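You operate a simulated robot arm through the tools that you are given. There is no shell and no other tool.

The job below is to be done with a simulated robot arm. You get a single attempt, and the scene is never put back.

## Task
Tilt the sander table to 30 degrees and lock it.
Fine: first move the wooden block from the table to the bench top; the blue knob frees and locks it.
Where things are to end (x, y in the base frame): wooden block within 0.06 m of [0.7, 0.36].

Only the result counts: the job must be done as asked and must still hold three seconds after the hand-in. Knocking over, shifting, dropping, spilling or breaking anything else fails it.

## Robot
A 6-joint arm with a two-finger gripper, fixed in place. Base frame: the origin is at the foot of the arm, x ahead of it, y to its left, z up; the work surface is at about z = 0.76. Units: m, rad, N and s.
Its first joint turns from -2.897 to 2.897 rad. Payload 2.45 kg.
The tool frame sits at the grasp point between the pads (the TCP): z along the fingers, y along the line on which they close. The tips reach 0.02 m beyond it. The gripper opens to 0.14 m. The gripper's body begins 0.168 m behind the TCP.
Orientation is told as [roll, pitch, yaw] about the base's x, y, z axes, in that order, counted from this pose: with the fingers straight down and closing along the base's y, the tool's x points along the base's -x, its y along +y and its z along -z.

## Interface
- The arm moves only by the tool arm_command. Its argument "rows" is a list of rows, each a list of 6 numbers: the shift along the tool's x, y, z in units of 40 mm (1.0 is 40 mm), then the turn, a rotation vector about the tool's x, y, z in units of 4 degrees (1.0 is 4 degrees). In form: [[tx, ty, tz, rx, ry, rz], ...]. A call has 1 to 20 rows; each row shifts and turns the commanded pose from where the row before left it, along the tool's axes as they then stand. "claw" is the closure, from 0 (fully open) to 1 (shut), set as the call begins (left out, the last holds). A call with a number of a shift or a turn outside -1 to 1 is refused whole. A row lasts 0.2 s, in which the tool goes at most 0.05 m and 0.15 rad; a call with a longer step from one row to the next is refused whole, and so is a gripper value outside its range. Where a pose cannot be reached the arm comes as near as it can. A force on the tool above 40 N (or 10 N above the force at the start of the call, whichever is more), or a blocked arm, ends the call early, and 0.2 s more pass. The fingers move at their own pace (about 0.045 m/s each) and stop on an object; they squeeze with about 24 N. The grip force told is the motor's: it shows also when the fingers shut on nothing. Time passes only in rows, and 0.2 s behind the last, so rows that do not move let the fingers close. The reply holds the time, the measured pose of the TCP, the force on the tool along the base axes, the opening and the grip force, in the units named above and with some noise, with the torque about the TCP (base axes, N m) and any sound that the robot's microphone picked up.
- Cameras (640 x 400 px; columns grow to the right, rows downward): "scene" is fixed at [0.0458, 0.4997, 1.3374]; the picture's right is [0.10, -0.99, 0.00], its down [-0.45, -0.05, -0.89] and it looks along [0.89, 0.09, -0.46] (base axes); focal length 310 px, centre (320, 200). "wrist" rides on the gripper at [0.078, 0.011, -0.209] in the tool frame; the picture's right is [-0.14, 0.99, 0.00], its down [-0.92, -0.13, -0.37] and it looks along [-0.36, -0.05, 0.93] (tool axes); focal length 280 px, centre (320, 200). There is no depth. A picture from a camera that has moved, and an enlarged one, comes with that camera's place and axes in the base frame and with its lens. The place of the scene camera against the robot may be out by one fixed shift of up to 0.012 m in any direction.
- get_image(camera): a new picture of that camera. It takes no simulated time.
- inspect(camera, box): a new picture of the part [left, top, right, bottom] of that camera's present view, enlarged. It takes no simulated time.
- finish_job(): hands the job in; it is judged then, once.

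Nothing tells you positions but the pictures and the camera data. Unless the task says otherwise, let go and move clear before handing in.

The tools are called after "Request:" as name(argument=value, ...) on one line, values as JSON. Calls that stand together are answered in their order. arm_command: Moves the arm, as the interface text tells. Its arguments: {"type":"object","properties":{"rows":{"type":"array","items":{"type":"array","items":{"type":"number"}}},"claw":{"type":"number"}},"required":["rows"]} The other tools are called the same way: get_image (camera) takes a picture; inspect (camera, box) takes an enlarged picture of a part of a camera's view; finish_job () hands the job in.

At the start:

```text
clock: 0.0
tcp_pos: [0.6424, 0.3079, 1.172]
tool_rot: [0.0, -0.002, -0.001]
wrist_force: [0.1, 0.0, 0.2]
ft_torque: [-0.01, 0.02, -0.01]
finger_gap: 0.1397
finger_force: 0.1
```

scene: 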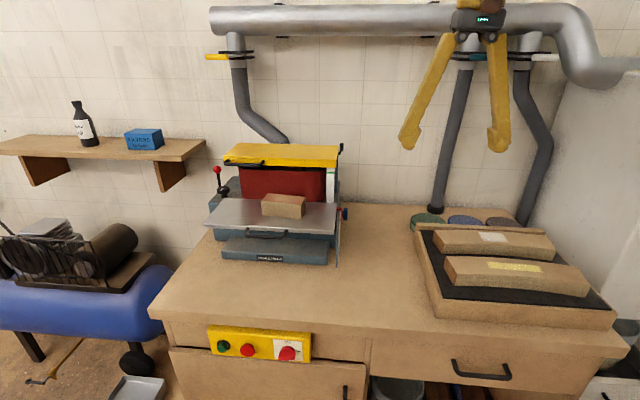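
wrist: 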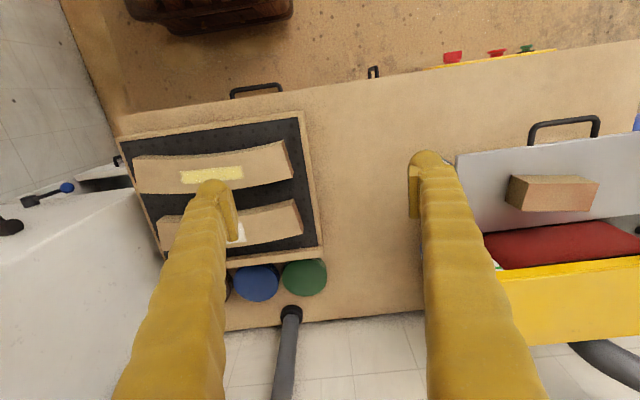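

I see a sander with a grey tilting table holding a wooden block, a blue knob at its right side and a red-knobbed lever at its left. I will take closer pictures before moving.

Request:
inspect(camera="scene", box=[190, 130, 370, 280])

Request:
inspect(camera="scene", box=[310, 180, 370, 270])

Request:
inspect(camera="wrist", box=[400, 40, 640, 360])

```text
2.67 times, centred on (280, 205) of scene
camera zoom: at [0.0458, 0.4997, 1.3374], right [0.1, -0.99, 0.0], down [-0.45, -0.05, -0.89], along [0.89, 0.09, -0.46], focal length 826 px, centre (427, 187)
```

zoom: 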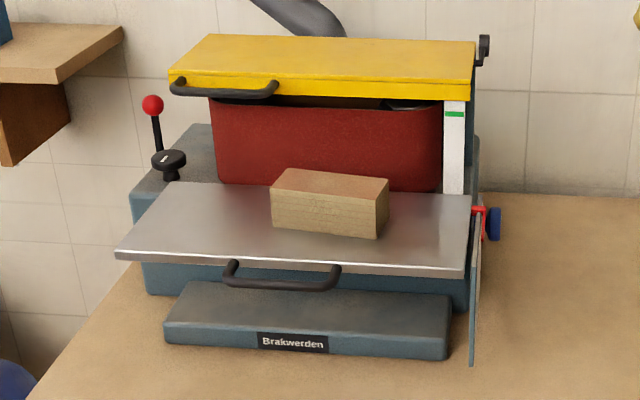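

```text
4.44 times, centred on (340, 225) of scene
camera zoom: at [0.0458, 0.4997, 1.3374], right [0.1, -0.99, 0.0], down [-0.45, -0.05, -0.89], along [0.89, 0.09, -0.46], focal length 1376 px, centre (231, 89)
```

zoom: 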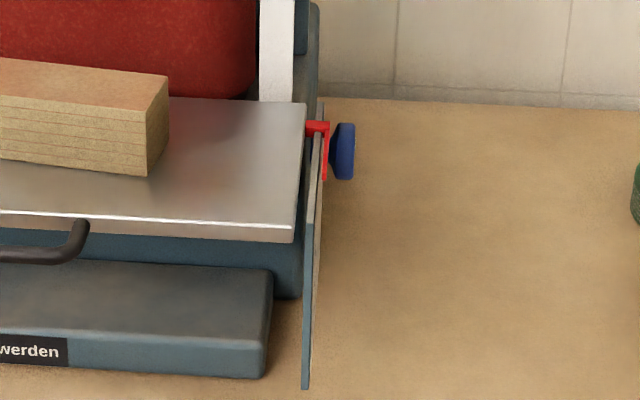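

```text
1.25 times, centred on (520, 200) of wrist
camera zoom: at [0.564, 0.3182, 1.3801], right [0.14, 0.99, 0.0], down [0.92, -0.13, 0.37], along [0.37, -0.05, -0.93], focal length 350 px, centre (70, 200)
```

zoom: 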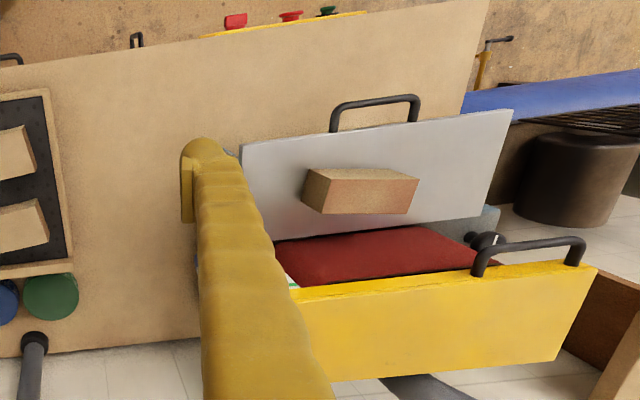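

The table's near right corner seems to be at about (0.70, 0.53, 0.91), and the block on it is near (0.78, 0.67, 0.94). I'll move the wrist camera over there for a closer look.

Request:
arm_command(rows=[[0, 1, 0, 0, 0, 0], [0, 1, 0, 0, 0, 0], [0, 1, 0, 0, 0, 0], [0, 1, 0, 0, 0, 0], [0, 1, 0, 0, 0, 0]], claw=0)

Request:
get_image(camera="wrist")

Request:
get_image(camera="scene")

```text
clock: 1.2
tcp_pos: [0.644, 0.508, 1.1712]
tool_rot: [0.002, -0.002, 0.0]
wrist_force: [0.2, -0.2, 0.4]
ft_torque: [0.02, -0.03, 0.0]
finger_gap: 0.1401
finger_force: 0.1
```

```text
taken
camera wrist: at [0.5651, 0.5178, 1.3796], right [0.14, 0.99, 0.0], down [0.92, -0.13, 0.37], along [0.37, -0.05, -0.93], focal length 280 px, centre (320, 200)
```

wrist: 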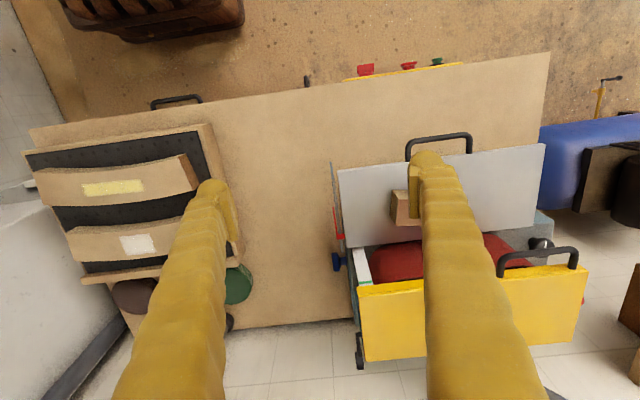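

```text
taken
```

scene: 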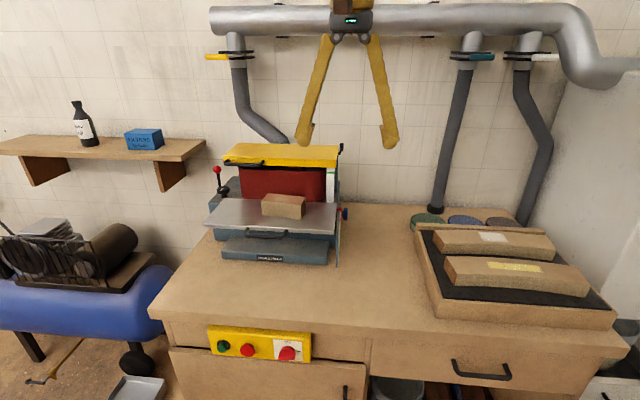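

The fingers cover part of the block, so I'll move further left until it sits between them.

Request:
arm_command(rows=[[0, 1, 0, 0, 0, 0], [0, 1, 0, 0, 0, 0], [0, 1, 0, 0, 0, 0], [0, 1, 0, 0, 0, 0]])

Request:
get_image(camera="wrist")

Request:
inspect(camera="wrist", box=[200, 100, 440, 300])

```text
clock: 2.2
tcp_pos: [0.6447, 0.6671, 1.1721]
tool_rot: [0.0, -0.001, 0.0]
wrist_force: [0.5, -0.6, 1.0]
ft_torque: [0.03, -0.01, -0.03]
finger_gap: 0.1399
finger_force: 0.0
```

```text
taken
camera wrist: at [0.5652, 0.6778, 1.3808], right [0.14, 0.99, 0.0], down [0.92, -0.13, 0.37], along [0.37, -0.05, -0.93], focal length 280 px, centre (320, 200)
```

wrist: 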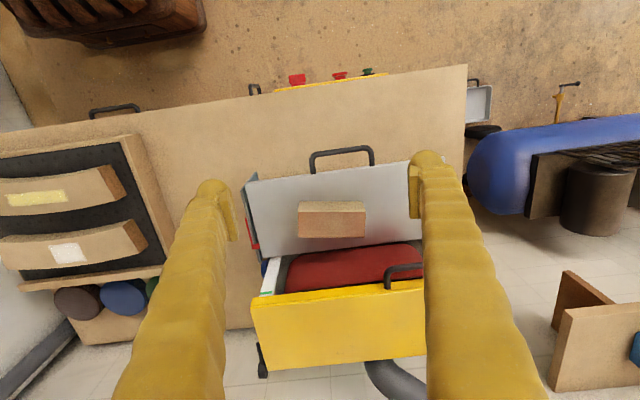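

```text
2.00 times, centred on (320, 200) of wrist
camera zoom: at [0.5652, 0.6778, 1.3808], right [0.14, 0.99, 0.0], down [0.92, -0.13, 0.37], along [0.37, -0.05, -0.93], focal length 561 px, centre (320, 200)
```

zoom: 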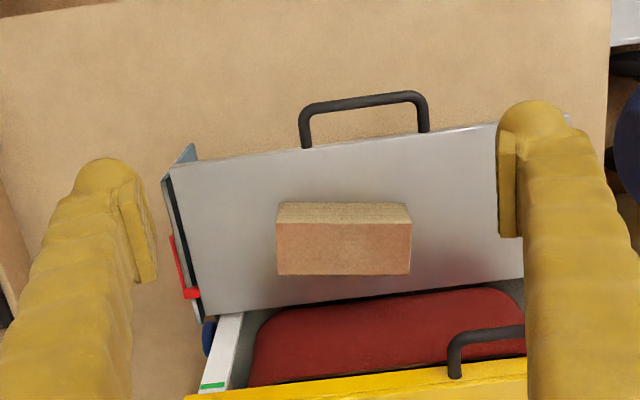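

The block sits turned about 8° clockwise, with its centre near (0.778, 0.669). Before grasping I'll zoom in to check its height and the blue knob and scale.

Request:
inspect(camera="scene", box=[250, 185, 314, 225])

Request:
inspect(camera="wrist", box=[230, 160, 310, 300])

Request:
inspect(camera="wrist", box=[290, 185, 380, 245])

```text
10.00 times, centred on (282, 205) of scene
camera zoom: at [0.0458, 0.4997, 1.3374], right [0.1, -0.99, 0.0], down [-0.45, -0.05, -0.89], along [0.89, 0.09, -0.46], focal length 3097 px, centre (700, 150)
```

zoom: 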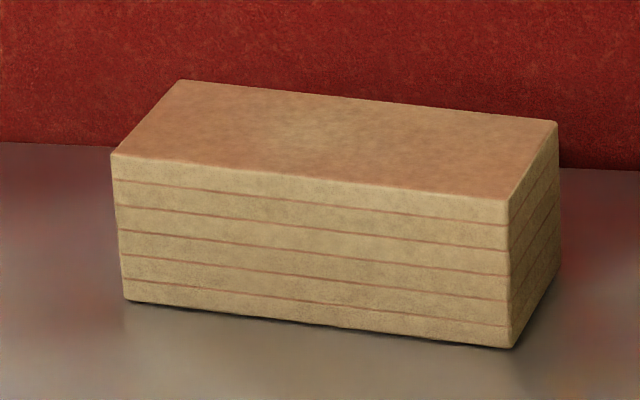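

```text
2.86 times, centred on (270, 230) of wrist
camera zoom: at [0.5652, 0.6778, 1.3808], right [0.14, 0.99, 0.0], down [0.92, -0.13, 0.37], along [0.37, -0.05, -0.93], focal length 801 px, centre (463, 114)
```

zoom: 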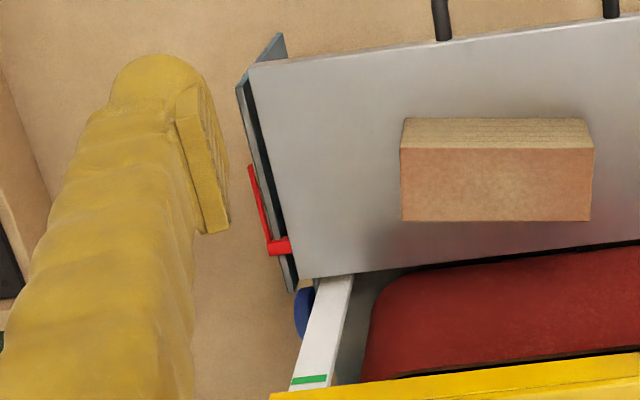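

```text
6.67 times, centred on (335, 215) of wrist
camera zoom: at [0.5652, 0.6778, 1.3808], right [0.14, 0.99, 0.0], down [0.92, -0.13, 0.37], along [0.37, -0.05, -0.93], focal length 1869 px, centre (220, 100)
```

zoom: 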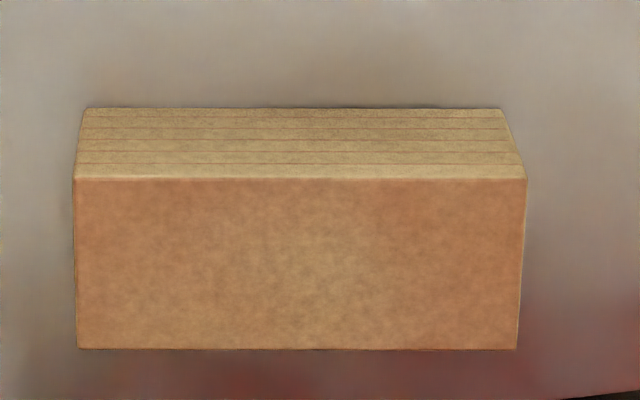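

The block is about 0.11 × 0.05 × 0.045 m and the table top is near z = 0.912. I'll turn the tool to match the block's yaw and lean it back 16° so it clears the hood and its handle.

Request:
arm_command(rows=[[0, 0, 0, 0, 0, 1], [0, 0, 0, 0, 0, 1], [0, 0, 0, 0, -1, 0], [0, 0, 0, 0, -1, 0], [0, 0, 0, 0, -1, 0], [0, 0, 0, 0, -1, 0], [0, 0, 0, 0, 0, 0]])

```text
clock: 3.8
tcp_pos: [0.643, 0.6673, 1.1722]
tool_rot: [0.002, -0.281, -0.138]
wrist_force: [0.0, 0.3, -0.7]
ft_torque: [-0.02, -0.01, 0.01]
finger_gap: 0.1402
finger_force: 0.0
```

The orientation is right, so I'll go to the pre-grasp point in front of and above the block.

Request:
arm_command(rows=[[-0.385, 0.119, 0.585, 0, 0, 0], [-0.385, 0.119, 0.585, 0, 0, 0], [-0.385, 0.119, 0.585, 0, 0, 0], [-0.385, 0.119, 0.585, 0, 0, 0], [0, 0, 0, 0, 0, 0]])

Request:
get_image(camera="wrist")

Request:
inspect(camera="scene", box=[190, 80, 370, 250])

```text
clock: 5.0
tcp_pos: [0.7292, 0.6747, 1.0985]
tool_rot: [0.002, -0.281, -0.14]
wrist_force: [-0.3, 0.5, 0.0]
ft_torque: [0.0, 0.02, 0.0]
finger_gap: 0.1399
finger_force: 0.0
```

```text
taken
camera wrist: at [0.599, 0.7026, 1.278], right [0.27, 0.96, 0.04], down [0.76, -0.24, 0.61], along [0.6, -0.13, -0.79], focal length 280 px, centre (320, 200)
```

wrist: 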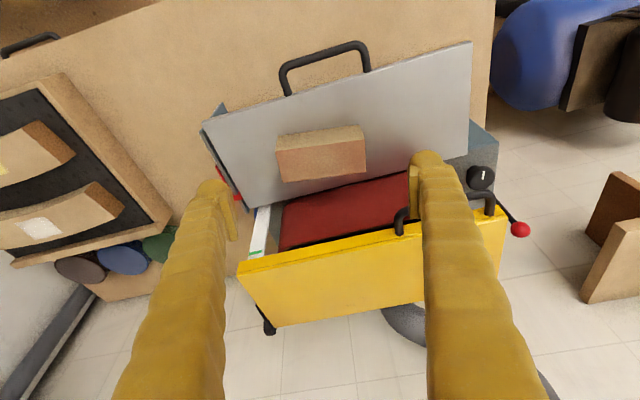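

```text
2.35 times, centred on (280, 165) of scene
camera zoom: at [0.0458, 0.4997, 1.3374], right [0.1, -0.99, 0.0], down [-0.45, -0.05, -0.89], along [0.89, 0.09, -0.46], focal length 729 px, centre (414, 282)
```

zoom: 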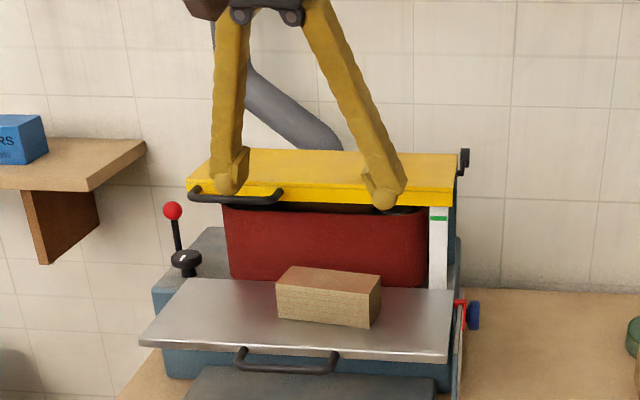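

The fingers straddle the block and the slanted descent leads away from the hood handle. I'll descend most of the way and check.

Request:
arm_command(rows=[[0, 0, 0.7, 0, 0, 0], [0, 0, 0.7, 0, 0, 0], [0, 0, 0.7, 0, 0, 0], [0, 0, 0.5, 0, 0, 0], [0, 0, 0.4, 0, 0, 0], [0, 0, 0, 0, 0, 0]])

Request:
get_image(camera="wrist")

Request:
inspect(camera="scene", box=[190, 80, 370, 250])

```text
clock: 6.4
tcp_pos: [0.7616, 0.6705, 0.9829]
tool_rot: [0.003, -0.28, -0.141]
wrist_force: [-0.3, -0.2, 0.1]
ft_torque: [-0.02, -0.03, 0.0]
finger_gap: 0.14
finger_force: 0.1
```

```text
taken
camera wrist: at [0.6316, 0.6993, 1.162], right [0.27, 0.96, 0.04], down [0.76, -0.24, 0.61], along [0.6, -0.13, -0.79], focal length 280 px, centre (320, 200)
```

wrist: 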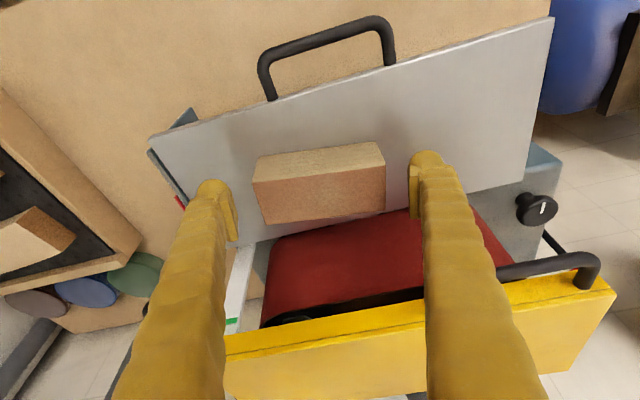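

```text
2.35 times, centred on (280, 165) of scene
camera zoom: at [0.0458, 0.4997, 1.3374], right [0.1, -0.99, 0.0], down [-0.45, -0.05, -0.89], along [0.89, 0.09, -0.46], focal length 729 px, centre (414, 282)
```

zoom: 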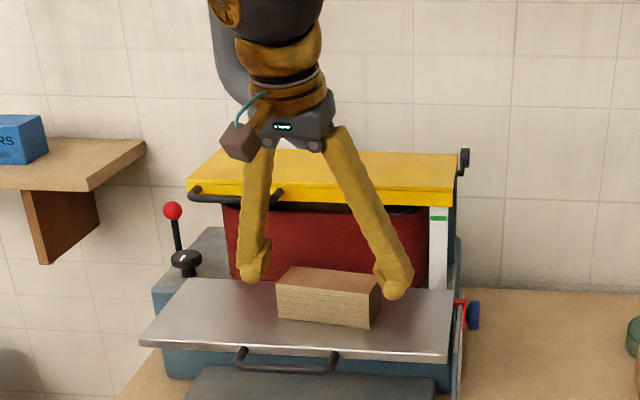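

The fingers sit neatly on either side of the block. I'll go down the last 4 cm and close.

Request:
arm_command(rows=[[0, 0, 0.5, 0, 0, 0], [0, 0, 0.45, 0, 0, 0], [0, 0, 0, 0, 0, 0]])

Request:
arm_command(rows=[[0, 0, 0, 0, 0, 0], [0, 0, 0, 0, 0, 0], [0, 0, 0, 0, 0, 0], [0, 0, 0, 0, 0, 0], [0, 0, 0, 0, 0, 0]], claw=1)

Request:
get_image(camera="wrist")

```text
clock: 7.2
tcp_pos: [0.7724, 0.671, 0.9458]
tool_rot: [0.003, -0.282, -0.141]
wrist_force: [-0.2, 0.4, 0.2]
ft_torque: [0.02, -0.03, -0.01]
finger_gap: 0.1398
finger_force: 0.2
```

```text
clock: 8.4
tcp_pos: [0.7717, 0.6705, 0.9469]
tool_rot: [0.002, -0.281, -0.141]
wrist_force: [-0.3, 0.8, -1.2]
ft_torque: [0.0, 0.0, 0.02]
finger_gap: 0.1231
finger_force: 23.9
```

```text
taken
camera wrist: at [0.6414, 0.6984, 1.1251], right [0.27, 0.96, 0.04], down [0.76, -0.24, 0.61], along [0.6, -0.13, -0.79], focal length 280 px, centre (320, 200)
```

wrist: 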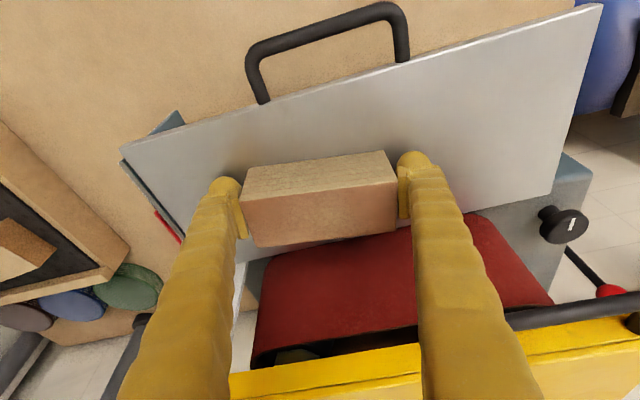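

The grip holds at 24 N on the block. I'll lift back out along the approach line and check that the block comes with it.

Request:
arm_command(rows=[[0, 0, -0.4, 0, 0, 0], [0, 0, -0.6, 0, 0, 0], [0, 0, -0.8, 0, 0, 0], [0, 0, -0.8, 0, 0, 0], [0, 0, -0.8, 0, 0, 0], [0, 0, -0.6, 0, 0, 0], [0, 0, 0, 0, 0, 0]])

Request:
get_image(camera="wrist")

Request:
get_image(camera="scene")

```text
clock: 10.0
tcp_pos: [0.7275, 0.6745, 1.0997]
tool_rot: [0.0, -0.281, -0.14]
wrist_force: [-0.4, 0.6, -1.4]
ft_torque: [-0.01, -0.01, -0.04]
finger_gap: 0.1228
finger_force: 24.7
```

```text
taken
camera wrist: at [0.5976, 0.7032, 1.2792], right [0.27, 0.96, 0.04], down [0.76, -0.24, 0.61], along [0.6, -0.13, -0.79], focal length 280 px, centre (320, 200)
```

wrist: 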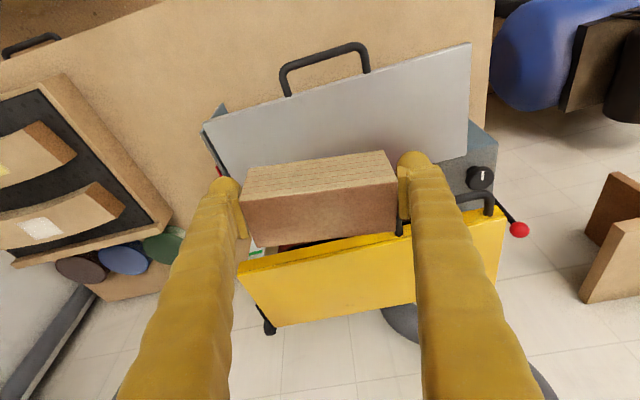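

```text
taken
```

scene: 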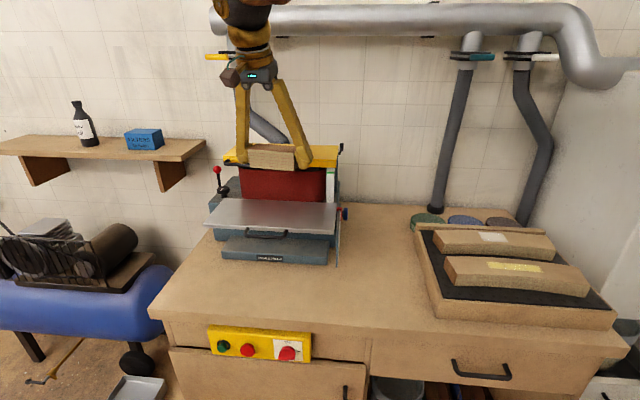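

The block is held and lifted clear. I'll carry it right to above the drop spot, aiming for y ≈ 0.385 to stay away from the tray.

Request:
arm_command(rows=[[-0.016, -0.5, 0.037, 0, 0, 0], [-0.016, -0.97, 0.037, 0, 0, 0], [-0.016, -0.97, 0.037, 0, 0, 0], [-0.016, -0.97, 0.037, 0, 0, 0], [-0.016, -0.97, 0.037, 0, 0, 0], [-0.016, -0.97, 0.037, 0, 0, 0], [-0.016, -0.97, 0.037, 0, 0, 0], [-0.016, -0.96, 0.037, 0, 0, 0], [0, 0, 0, 0, 0, 0]])

Request:
get_image(camera="wrist")

Request:
get_image(camera="scene")

```text
clock: 12.0
tcp_pos: [0.6957, 0.3871, 1.0897]
tool_rot: [0.003, -0.278, -0.139]
wrist_force: [-0.1, 0.3, -1.3]
ft_torque: [0.0, 0.0, 0.0]
finger_gap: 0.1226
finger_force: 24.1
```

```text
taken
camera wrist: at [0.5663, 0.4148, 1.2705], right [0.27, 0.96, 0.04], down [0.76, -0.24, 0.61], along [0.6, -0.13, -0.79], focal length 280 px, centre (320, 200)
```

wrist: 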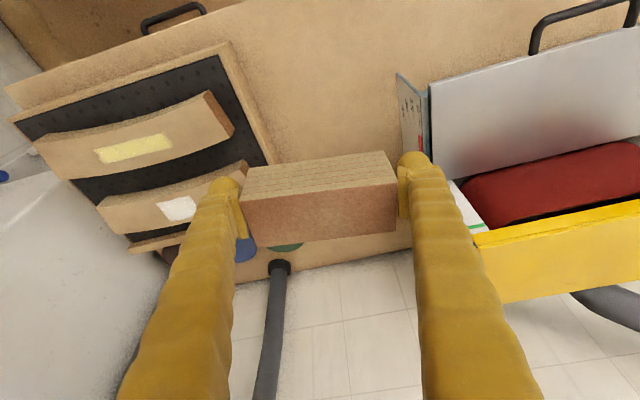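

```text
taken
```

scene: 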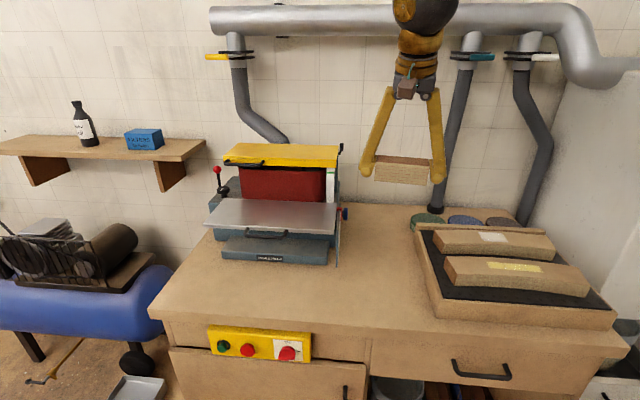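

There is about 2 cm of clearance to the tray on one side and more to the sander on the other. I'll lower the block straight down to just above the bench.

Request:
arm_command(rows=[[0.23, 0, 0.844, 0, 0, 0], [0.23, 0, 0.844, 0, 0, 0], [0.23, 0, 0.844, 0, 0, 0], [0.23, 0, 0.844, 0, 0, 0], [0.23, 0, 0.844, 0, 0, 0], [0.23, 0, 0.844, 0, 0, 0], [0.23, 0, 0.844, 0, 0, 0], [0.23, 0, 0.844, 0, 0, 0], [0, 0, 0, 0, 0, 0]])

Request:
get_image(camera="scene")

Request:
get_image(camera="wrist")

```text
clock: 14.0
tcp_pos: [0.7001, 0.3876, 0.8102]
tool_rot: [0.002, -0.28, -0.139]
wrist_force: [-0.7, -0.4, -1.2]
ft_torque: [-0.02, 0.0, 0.0]
finger_gap: 0.123
finger_force: 23.7
```

```text
taken
```

scene: 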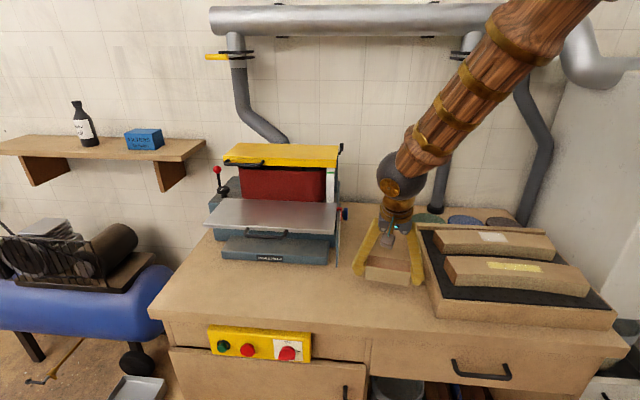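

```text
taken
camera wrist: at [0.5698, 0.416, 0.9879], right [0.27, 0.96, 0.04], down [0.76, -0.24, 0.61], along [0.6, -0.13, -0.79], focal length 280 px, centre (320, 200)
```

wrist: 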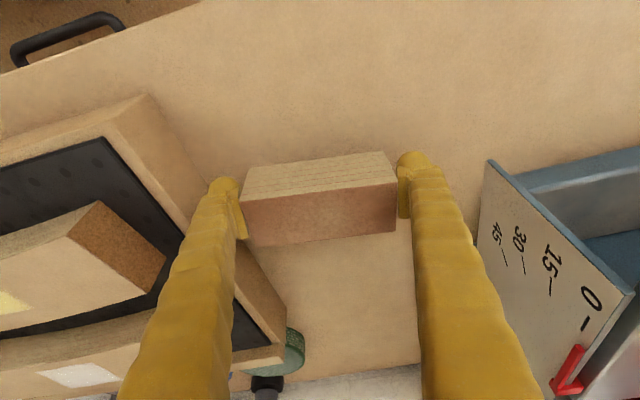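

The block is now just above the bench, and I can see the scale on the sander plate (0/15/30/45). I'll ease down until it touches.

Request:
arm_command(rows=[[0.0345, 0, 0.12, 0, 0, 0], [0.0345, 0, 0.12, 0, 0, 0], [0.0173, 0, 0.06, 0, 0, 0], [0, 0, 0, 0, 0, 0]])

```text
clock: 15.0
tcp_pos: [0.6987, 0.3872, 0.7971]
tool_rot: [0.002, -0.279, -0.141]
wrist_force: [-0.4, -0.8, -1.1]
ft_torque: [-0.03, 0.02, 0.02]
finger_gap: 0.1227
finger_force: 23.8
```

Request:
arm_command(rows=[[0.0138, 0, 0.048, 0, 0, 0], [0, 0, 0, 0, 0, 0]])

Request:
inspect(camera="scene", box=[340, 220, 440, 300])

```text
clock: 15.6
tcp_pos: [0.6997, 0.3867, 0.7948]
tool_rot: [0.002, -0.281, -0.137]
wrist_force: [-0.4, -1.1, -2.6]
ft_torque: [-0.03, -0.01, -0.02]
finger_gap: 0.1227
finger_force: 24.1
```

```text
5.00 times, centred on (390, 260) of scene
camera zoom: at [0.0458, 0.4997, 1.3374], right [0.1, -0.99, 0.0], down [-0.45, -0.05, -0.89], along [0.89, 0.09, -0.46], focal length 1548 px, centre (-30, -100)
```

zoom: 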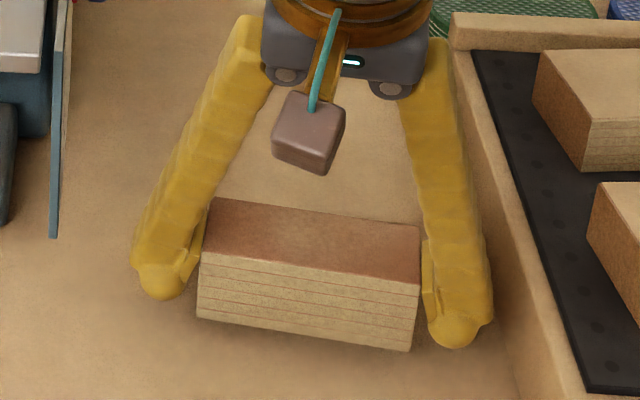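

Request:
arm_command(rows=[[0.0138, 0, 0.048, 0, 0, 0], [0, 0, 0, 0, 0, 0]])

```text
clock: 16.2
tcp_pos: [0.7005, 0.3867, 0.7937]
tool_rot: [0.002, -0.281, -0.139]
wrist_force: [0.1, 0.0, -1.1]
ft_torque: [0.02, 0.05, 0.01]
finger_gap: 0.1228
finger_force: 23.7
```

Request:
arm_command(rows=[[0.0138, 0, 0.048, 0, 0, 0], [0.0138, 0, 0.048, 0, 0, 0], [0, 0, 0, 0, 0, 0]])

```text
clock: 17.0
tcp_pos: [0.7002, 0.3877, 0.7899]
tool_rot: [0.001, -0.282, -0.139]
wrist_force: [0.0, 0.3, -1.8]
ft_torque: [-0.02, -0.02, 0.0]
finger_gap: 0.1227
finger_force: 23.6
```

No contact yet, so I'll keep lowering in 2 mm steps.

Request:
arm_command(rows=[[0.0138, 0, 0.048, 0, 0, 0], [0.0138, 0, 0.048, 0, 0, 0], [0, 0, 0, 0, 0, 0]])

Request:
inspect(camera="scene", box=[340, 220, 440, 300])

```text
clock: 17.8
tcp_pos: [0.701, 0.3862, 0.7847]
tool_rot: [0.002, -0.281, -0.139]
wrist_force: [0.4, -0.9, -1.6]
ft_torque: [-0.01, 0.02, -0.02]
finger_gap: 0.1227
finger_force: 23.5
```

```text
5.00 times, centred on (390, 260) of scene
camera zoom: at [0.0458, 0.4997, 1.3374], right [0.1, -0.99, 0.0], down [-0.45, -0.05, -0.89], along [0.89, 0.09, -0.46], focal length 1548 px, centre (-30, -100)
```

zoom: 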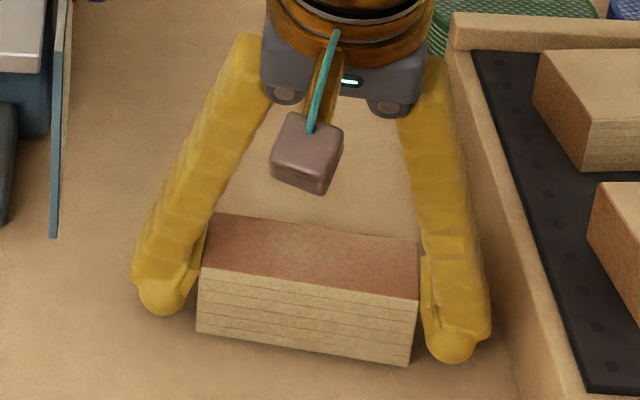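

Request:
arm_command(rows=[[0.0138, 0, 0.048, 0, 0, 0], [0, 0, 0, 0, 0, 0]])

Request:
inspect(camera="wrist", box=[200, 130, 440, 280])

```text
clock: 18.4
tcp_pos: [0.7001, 0.3863, 0.7829]
tool_rot: [0.002, -0.282, -0.138]
wrist_force: [0.7, 0.6, -1.0]
ft_torque: [0.04, 0.0, 0.0]
finger_gap: 0.1231
finger_force: 23.6
```

```text
2.67 times, centred on (320, 205) of wrist
camera zoom: at [0.5695, 0.4143, 0.9624], right [0.27, 0.96, 0.04], down [0.76, -0.24, 0.61], along [0.6, -0.13, -0.79], focal length 748 px, centre (320, 187)
```

zoom: 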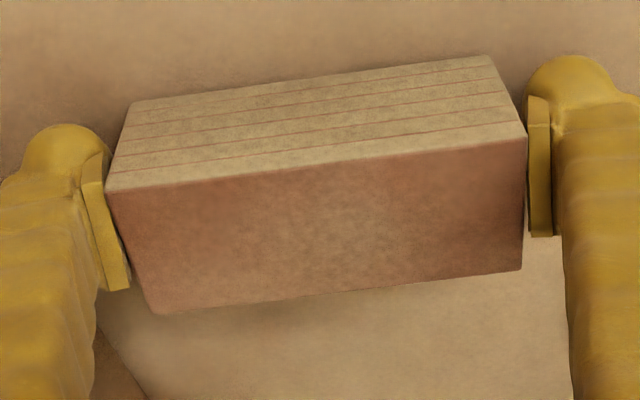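

Request:
arm_command(rows=[[0.0138, 0, 0.048, 0, 0, 0], [0, 0, 0, 0, 0, 0]])

Request:
arm_command(rows=[[0.0138, 0, 0.048, 0, 0, 0], [0, 0, 0, 0, 0, 0]])

Request:
inspect(camera="scene", box=[340, 220, 440, 300])

```text
clock: 19.0
tcp_pos: [0.6998, 0.3852, 0.7809]
tool_rot: [0.001, -0.281, -0.141]
wrist_force: [-0.1, -0.2, -0.9]
ft_torque: [0.0, -0.03, -0.01]
finger_gap: 0.1231
finger_force: 24.2
```

```text
clock: 19.6
tcp_pos: [0.6991, 0.3868, 0.7791]
tool_rot: [0.002, -0.281, -0.141]
wrist_force: [-0.7, -0.1, 1.4]
ft_torque: [0.02, -0.06, 0.03]
finger_gap: 0.1229
finger_force: 23.9
```

```text
5.00 times, centred on (390, 260) of scene
camera zoom: at [0.0458, 0.4997, 1.3374], right [0.1, -0.99, 0.0], down [-0.45, -0.05, -0.89], along [0.89, 0.09, -0.46], focal length 1548 px, centre (-30, -100)
```

zoom: 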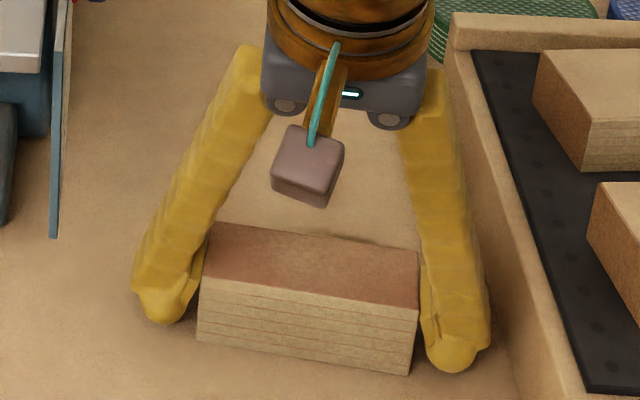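

The force has just turned upward, so I'll take one more millimetre to confirm contact.

Request:
arm_command(rows=[[0.0069, 0, 0.024, 0, 0, 0], [0, 0, 0, 0, 0, 0]])

```text
clock: 20.2
tcp_pos: [0.6999, 0.3859, 0.7796]
tool_rot: [0.003, -0.28, -0.139]
wrist_force: [-3.8, -6.7, 15.7]
ft_torque: [-0.04, 0.11, 0.04]
finger_gap: 0.123
finger_force: 23.7
```

Contact is confirmed, so I'll relax the push and open the fingers slightly.

Request:
arm_command(rows=[[-0.0069, 0, -0.024, 0, 0, 0], [0, 0, 0, 0, 0, 0]])

Request:
arm_command(rows=[[0, 0, 0, 0, 0, 0], [0, 0, 0, 0, 0, 0], [0, 0, 0, 0, 0, 0]], claw=0.04)

Request:
inspect(camera="scene", box=[340, 220, 440, 300])

Request:
inspect(camera="wrist", box=[200, 130, 440, 280])

```text
clock: 20.8
tcp_pos: [0.7003, 0.3864, 0.7803]
tool_rot: [0.001, -0.28, -0.139]
wrist_force: [0.1, 0.6, -2.3]
ft_torque: [0.01, -0.02, -0.01]
finger_gap: 0.1226
finger_force: 23.5
```

```text
clock: 21.6
tcp_pos: [0.6999, 0.3863, 0.7799]
tool_rot: [0.001, -0.279, -0.139]
wrist_force: [-0.2, 0.8, -0.4]
ft_torque: [-0.01, -0.03, 0.0]
finger_gap: 0.1346
finger_force: 0.0
```

```text
5.00 times, centred on (390, 260) of scene
camera zoom: at [0.0458, 0.4997, 1.3374], right [0.1, -0.99, 0.0], down [-0.45, -0.05, -0.89], along [0.89, 0.09, -0.46], focal length 1548 px, centre (-30, -100)
```

zoom: 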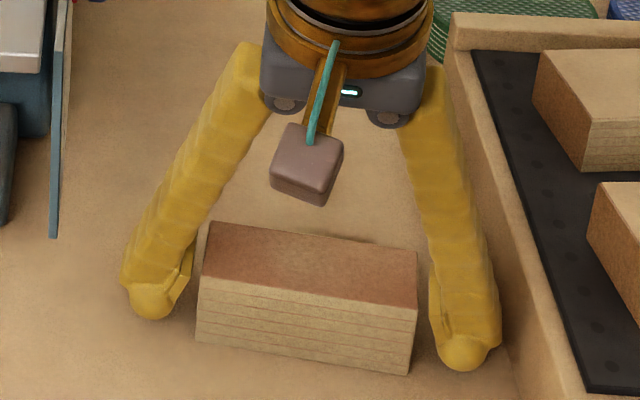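

```text
2.67 times, centred on (320, 205) of wrist
camera zoom: at [0.5695, 0.4141, 0.959], right [0.27, 0.96, 0.04], down [0.76, -0.24, 0.61], along [0.6, -0.13, -0.79], focal length 748 px, centre (320, 187)
```

zoom: 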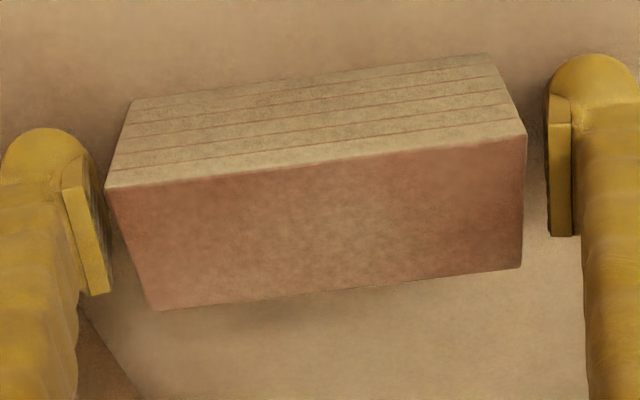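

The block is down at about (0.70, 0.386) and released. I'll withdraw upward.

Request:
arm_command(rows=[[0, 0, -0.4, 0, 0, 0], [0, 0, -0.7, 0, 0, 0], [0, 0, -0.9, 0, 0, 0], [0, 0, -0.9, 0, 0, 0], [0, 0, -0.9, 0, 0, 0], [0, 0, -0.9, 0, 0, 0], [0, 0, -0.9, 0, 0, 0], [0, 0, 0, 0, 0, 0]])

Request:
get_image(camera="wrist")

Request:
get_image(camera="scene")

```text
clock: 23.4
tcp_pos: [0.6383, 0.3955, 0.9963]
tool_rot: [0.002, -0.278, -0.139]
wrist_force: [0.6, 0.8, 0.2]
ft_torque: [0.01, 0.03, 0.03]
finger_gap: 0.1344
finger_force: 0.0
```

```text
taken
camera wrist: at [0.5086, 0.4231, 1.1752], right [0.27, 0.96, 0.04], down [0.76, -0.24, 0.61], along [0.59, -0.13, -0.79], focal length 280 px, centre (320, 200)
```

wrist: 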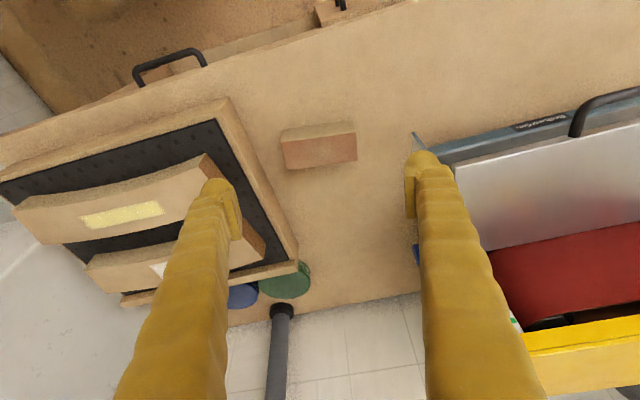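

```text
taken
```

scene: 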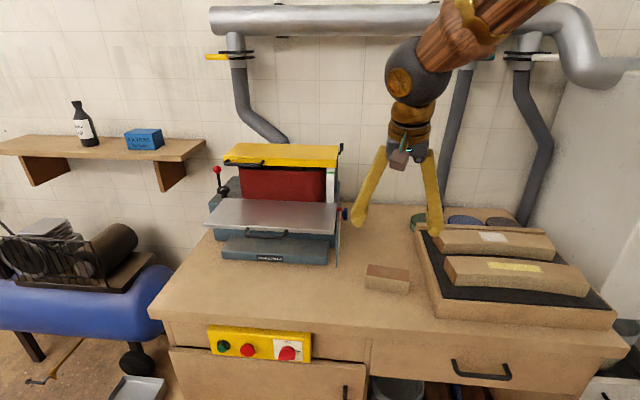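

The block rests on the bench. Next I need a side view of the scale and knob, so I'll level the tool and then roll it to point towards +y.

Request:
arm_command(rows=[[0, 0, 0, 0, 1, 0], [0, 0, 0, 0, 1, 0], [0, 0, 0, 0, 1, 0], [0, 0, 0, 0, 1, 0], [0, 0, 0, 0, 0, -1], [0, 0, 0, 0, 0, -1], [0, 0, 0, 0, 0, 0]], claw=0)

Request:
arm_command(rows=[[-0.4, -0.7, -0.4, 0, 0, 0], [-0.4, -0.7, -0.4, 0, 0, 0], [-0.4, -0.7, -0.4, 0, 0, 0], [0, -0.6, -0.4, -1, 0, 0], [0, 0, 0, -1, 0, 0], [0, 0, 0, -1, 0, 0], [0, 0, 0, -1, 0, 0], [0, 0, 0, -1, 0, 0], [0, 0, 0, -1, 0, 0], [0, 0, 0, -1, 0, 0], [0, 0, 0, -1, 0, 0], [0, 0, 0, -1, 0, 0], [0, 0, 0, -1, 0, 0], [0, 0, 0, -1, 0, 0], [0, 0, 0, -1, 0, 0], [0, 0, 0, 0, 0, 0]])

Request:
get_image(camera="wrist")

Request:
get_image(camera="scene")

```text
clock: 25.0
tcp_pos: [0.6387, 0.3948, 0.996]
tool_rot: [0.002, -0.001, 0.002]
wrist_force: [0.4, 0.0, -0.2]
ft_torque: [0.06, 0.0, 0.01]
finger_gap: 0.14
finger_force: 0.2
```

```text
clock: 28.4
tcp_pos: [0.6876, 0.2863, 1.059]
tool_rot: [0.84, -0.001, 0.0]
wrist_force: [-0.2, 0.1, -0.8]
ft_torque: [0.01, -0.02, 0.0]
finger_gap: 0.1399
finger_force: 0.0
```

```text
taken
camera wrist: at [0.6083, 0.1373, 1.2062], right [0.14, 0.66, 0.74], down [0.92, -0.36, 0.15], along [0.37, 0.66, -0.66], focal length 280 px, centre (320, 200)
```

wrist: 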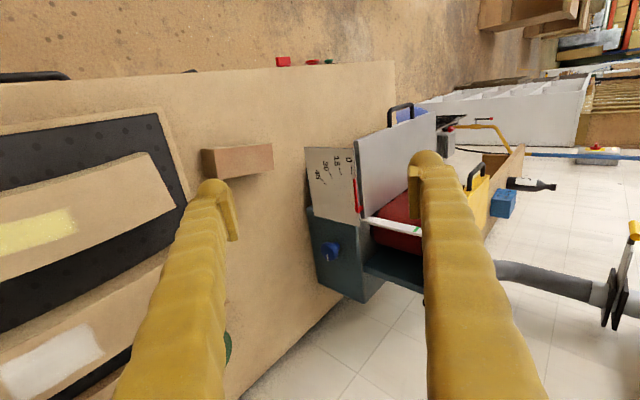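

```text
taken
```

scene: 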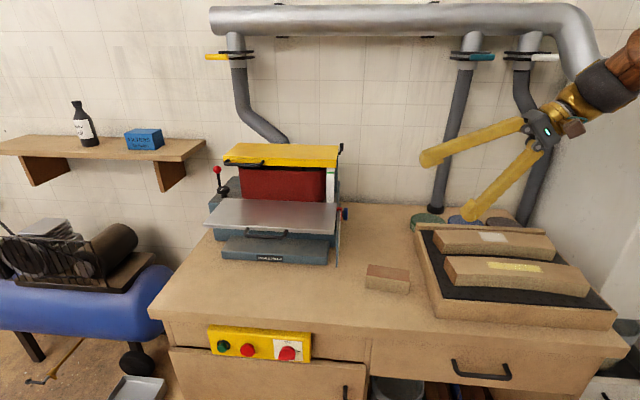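

Request:
inspect(camera="wrist", box=[290, 130, 430, 310])

Request:
inspect(camera="wrist", box=[310, 230, 350, 280])

```text
2.22 times, centred on (360, 220) of wrist
camera zoom: at [0.6083, 0.1373, 1.2062], right [0.14, 0.66, 0.74], down [0.92, -0.36, 0.15], along [0.37, 0.66, -0.66], focal length 623 px, centre (231, 156)
```

zoom: 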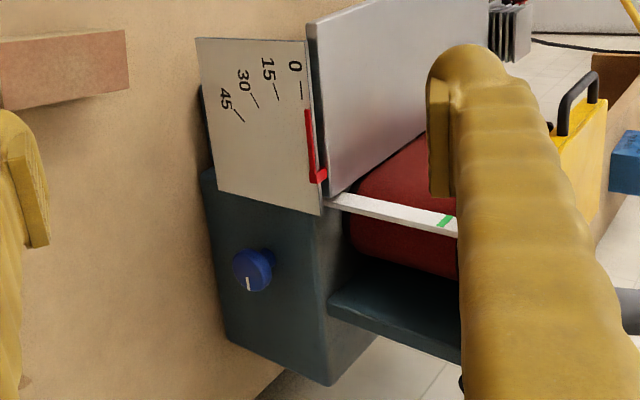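

```text
8.00 times, centred on (330, 255) of wrist
camera zoom: at [0.6083, 0.1373, 1.2062], right [0.14, 0.66, 0.74], down [0.92, -0.36, 0.15], along [0.37, 0.66, -0.66], focal length 2243 px, centre (240, -240)
```

zoom: 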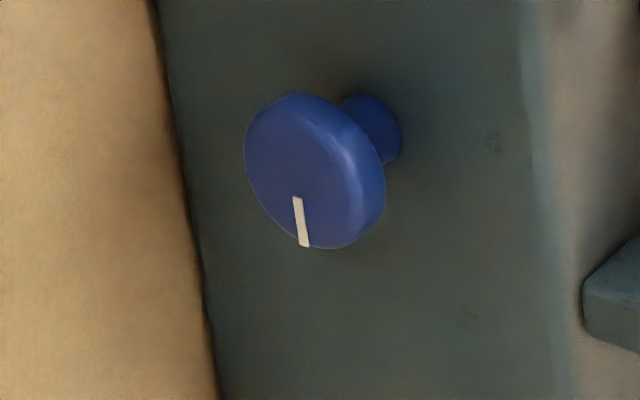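

The scale plate is on the side, with the red pointer at 0 next to the table edge. The blue knob is on the housing side near (0.93, 0.50, 0.84). I'll turn the tool 90° about its own axis so the camera sits above, then look straight at the knob.

Request:
arm_command(rows=[[0, 0, 0, 0, 0, 1], [0, 0, 0, 0, 0, 1], [0, 0, 0, 0, 0, 1], [0, 0, 0, 0, 0, 1], [0, 0, 0, 0, 0, 1], [0, 0, 0, 0, 0, 1], [0, 0, 0, 0, 0, 1], [0, 0, 0, 0, 0, 1], [0, 0, 0, 0, 0, 1], [0, 0, 0, 0, 0, 1], [0, 0, 0, 0, 0, 1], [0, 0, 0, 0, 0, 0]])

Request:
arm_command(rows=[[0, 0, 0, 0, 0, 1], [0, 0, 0, 0, 0, 1], [0, 0, 0, 0, 0, 1], [0, 0, 0, 0, 0, 1], [0, 0, 0, 0, 0, 1], [0, 0, 0, 0, 0, 1], [0, 0, 0, 0, 0, 1], [0, 0, 0, 0, 0, 1], [0, 0, 0, 0, 0, 1], [0, 0, 0, 0, 0, 1], [0, 0, 0, 0, 0, 1], [0, 0, 0, 0, 0, 0.5], [0, 0, 0, 0, 0, 0]])

Request:
get_image(camera="wrist")

Request:
get_image(camera="scene")

```text
clock: 31.0
tcp_pos: [0.6861, 0.2863, 1.0581]
tool_rot: [0.676, 0.544, -0.572]
wrist_force: [0.0, 0.9, -0.1]
ft_torque: [0.0, 0.02, -0.01]
finger_gap: 0.1397
finger_force: 0.0
```

```text
clock: 33.8
tcp_pos: [0.687, 0.2877, 1.0585]
tool_rot: [0.0, 0.839, -1.567]
wrist_force: [0.6, 0.1, 0.0]
ft_torque: [0.03, 0.03, -0.03]
finger_gap: 0.1401
finger_force: 0.1
```

```text
taken
camera wrist: at [0.6972, 0.1828, 1.2563], right [0.99, -0.09, -0.1], down [-0.13, -0.89, -0.44], along [-0.05, 0.45, -0.89], focal length 280 px, centre (320, 200)
```

wrist: 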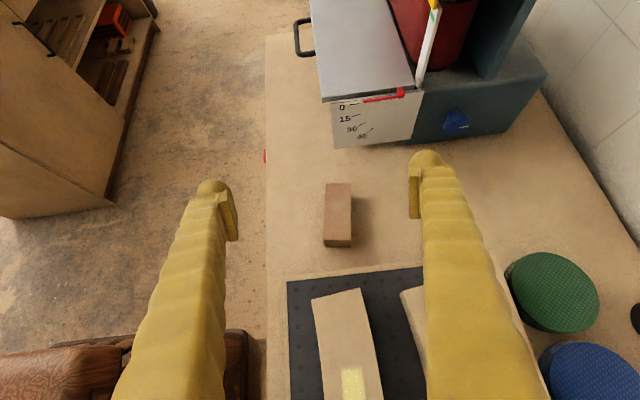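

```text
taken
```

scene: 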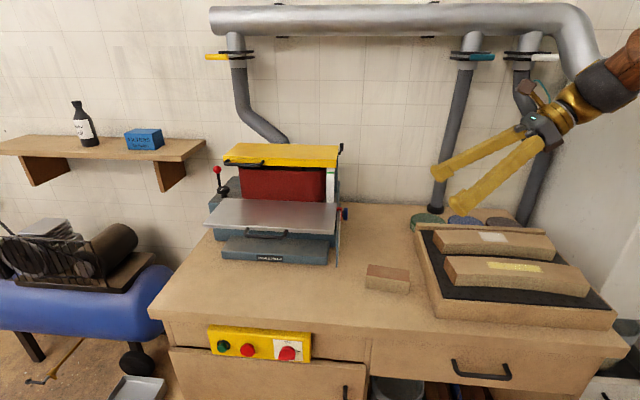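

This gives a good upright view. I'll raise the tool to about 25° below horizontal and move nearer to the knob.

Request:
arm_command(rows=[[0, 0, 0, 0, 1, 0], [0, 0, 0, 0, 1, 0], [0, 0, 0, 0, 1, 0], [0, 0, 0, 0, 1, 0], [0, 0, 0, 0, 0.3, 0], [0, 0.9, 0, 0, 0, 0], [0, 0.9, 0, 0, 0, 0], [0, 0.9, 0, 0, 0, 0], [0, 0.9, 0, 0, 0, 0], [0, 0.9, 0, 0, 0, 0], [0, 0, 0, 0, 0, 0]])

Request:
get_image(camera="wrist")

Request:
get_image(camera="scene")

```text
clock: 36.2
tcp_pos: [0.8665, 0.287, 1.0584]
tool_rot: [0.001, 1.139, -1.569]
wrist_force: [0.0, -0.3, -0.2]
ft_torque: [0.02, 0.02, -0.03]
finger_gap: 0.1401
finger_force: 0.0
```

```text
taken
camera wrist: at [0.8782, 0.1291, 1.2159], right [0.99, -0.06, -0.12], down [-0.13, -0.72, -0.68], along [-0.05, 0.69, -0.72], focal length 280 px, centre (320, 200)
```

wrist: 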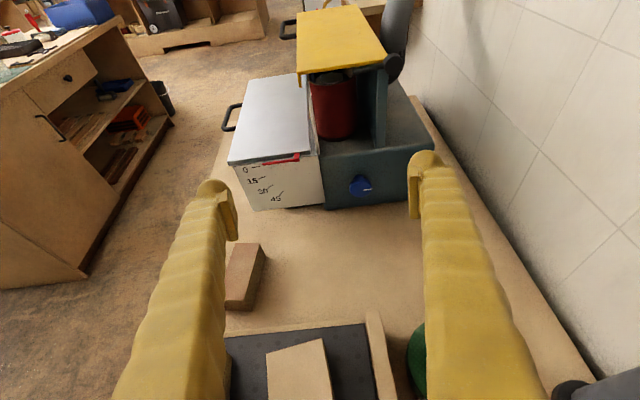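

```text
taken
```

scene: 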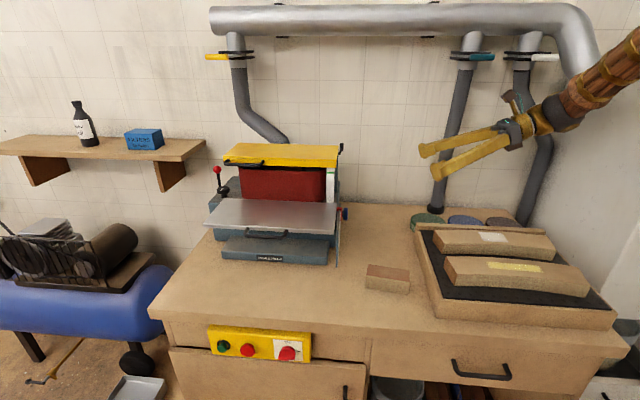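

Request:
inspect(camera="wrist", box=[220, 130, 440, 220])

Request:
inspect(camera="wrist", box=[330, 165, 390, 205])

```text
2.91 times, centred on (330, 175) of wrist
camera zoom: at [0.8782, 0.1291, 1.2159], right [0.99, -0.06, -0.12], down [-0.13, -0.72, -0.68], along [-0.05, 0.69, -0.72], focal length 816 px, centre (291, 273)
```

zoom: 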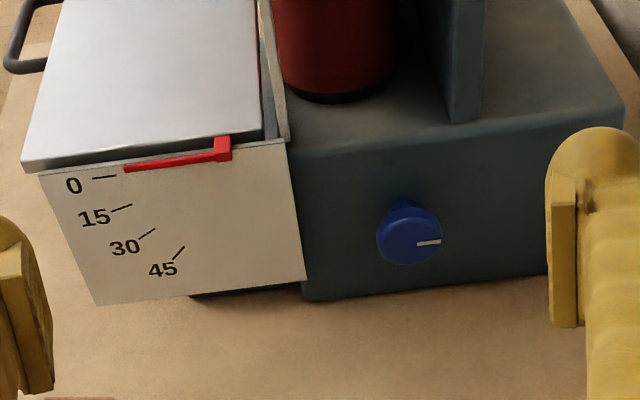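

```text
10.00 times, centred on (360, 185) of wrist
camera zoom: at [0.8782, 0.1291, 1.2159], right [0.99, -0.06, -0.12], down [-0.13, -0.72, -0.68], along [-0.05, 0.69, -0.72], focal length 2804 px, centre (-80, 350)
```

zoom: 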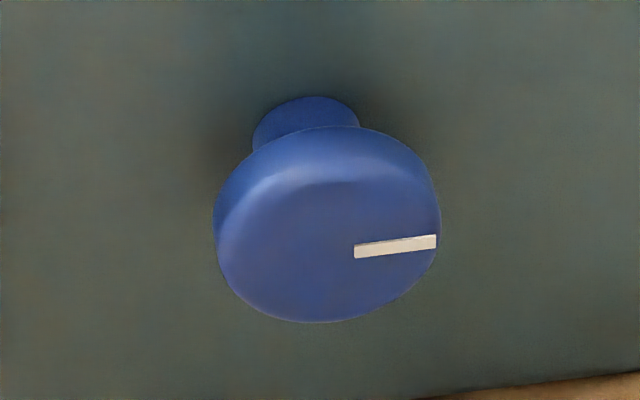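

The knob face is at about (0.930, 0.503, 0.843), 42 mm across, with its mark pointing to the rear. I'll part-close the fingers and go to a standoff 10 cm in front of it.

Request:
arm_command(rows=[[-0.433, 0.265, 0.786, 0, 0, 0], [-0.433, 0.265, 0.786, 0, 0, 0], [-0.433, 0.265, 0.786, 0, 0, 0], [-0.433, 0.265, 0.786, 0, 0, 0], [-0.433, 0.265, 0.786, 0, 0, 0], [-0.433, 0.265, 0.786, 0, 0, 0], [0, 0, 0, 0, 0, 0]], claw=0.46)

Request:
get_image(camera="wrist")

Request:
get_image(camera="scene")

```text
clock: 37.8
tcp_pos: [0.9295, 0.4147, 0.8829]
tool_rot: [0.003, 1.14, -1.567]
wrist_force: [-0.5, 0.2, 0.3]
ft_torque: [0.0, 0.01, -0.02]
finger_gap: 0.0758
finger_force: 0.0
```

```text
taken
camera wrist: at [0.9414, 0.257, 1.0414], right [0.99, -0.06, -0.12], down [-0.13, -0.72, -0.68], along [-0.05, 0.69, -0.72], focal length 280 px, centre (320, 200)
```

wrist: 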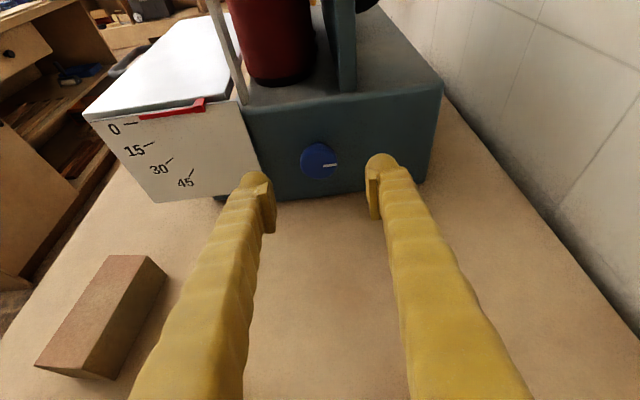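

```text
taken
```

scene: 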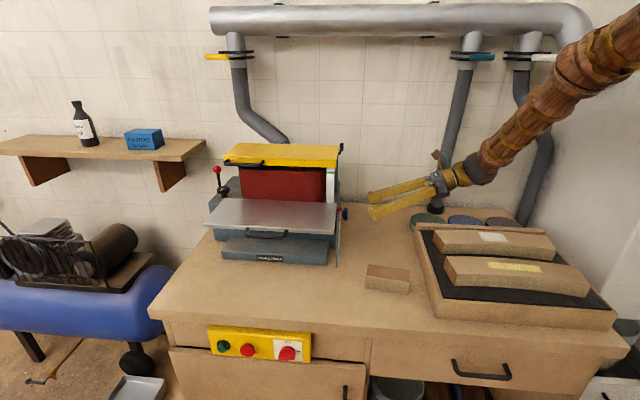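

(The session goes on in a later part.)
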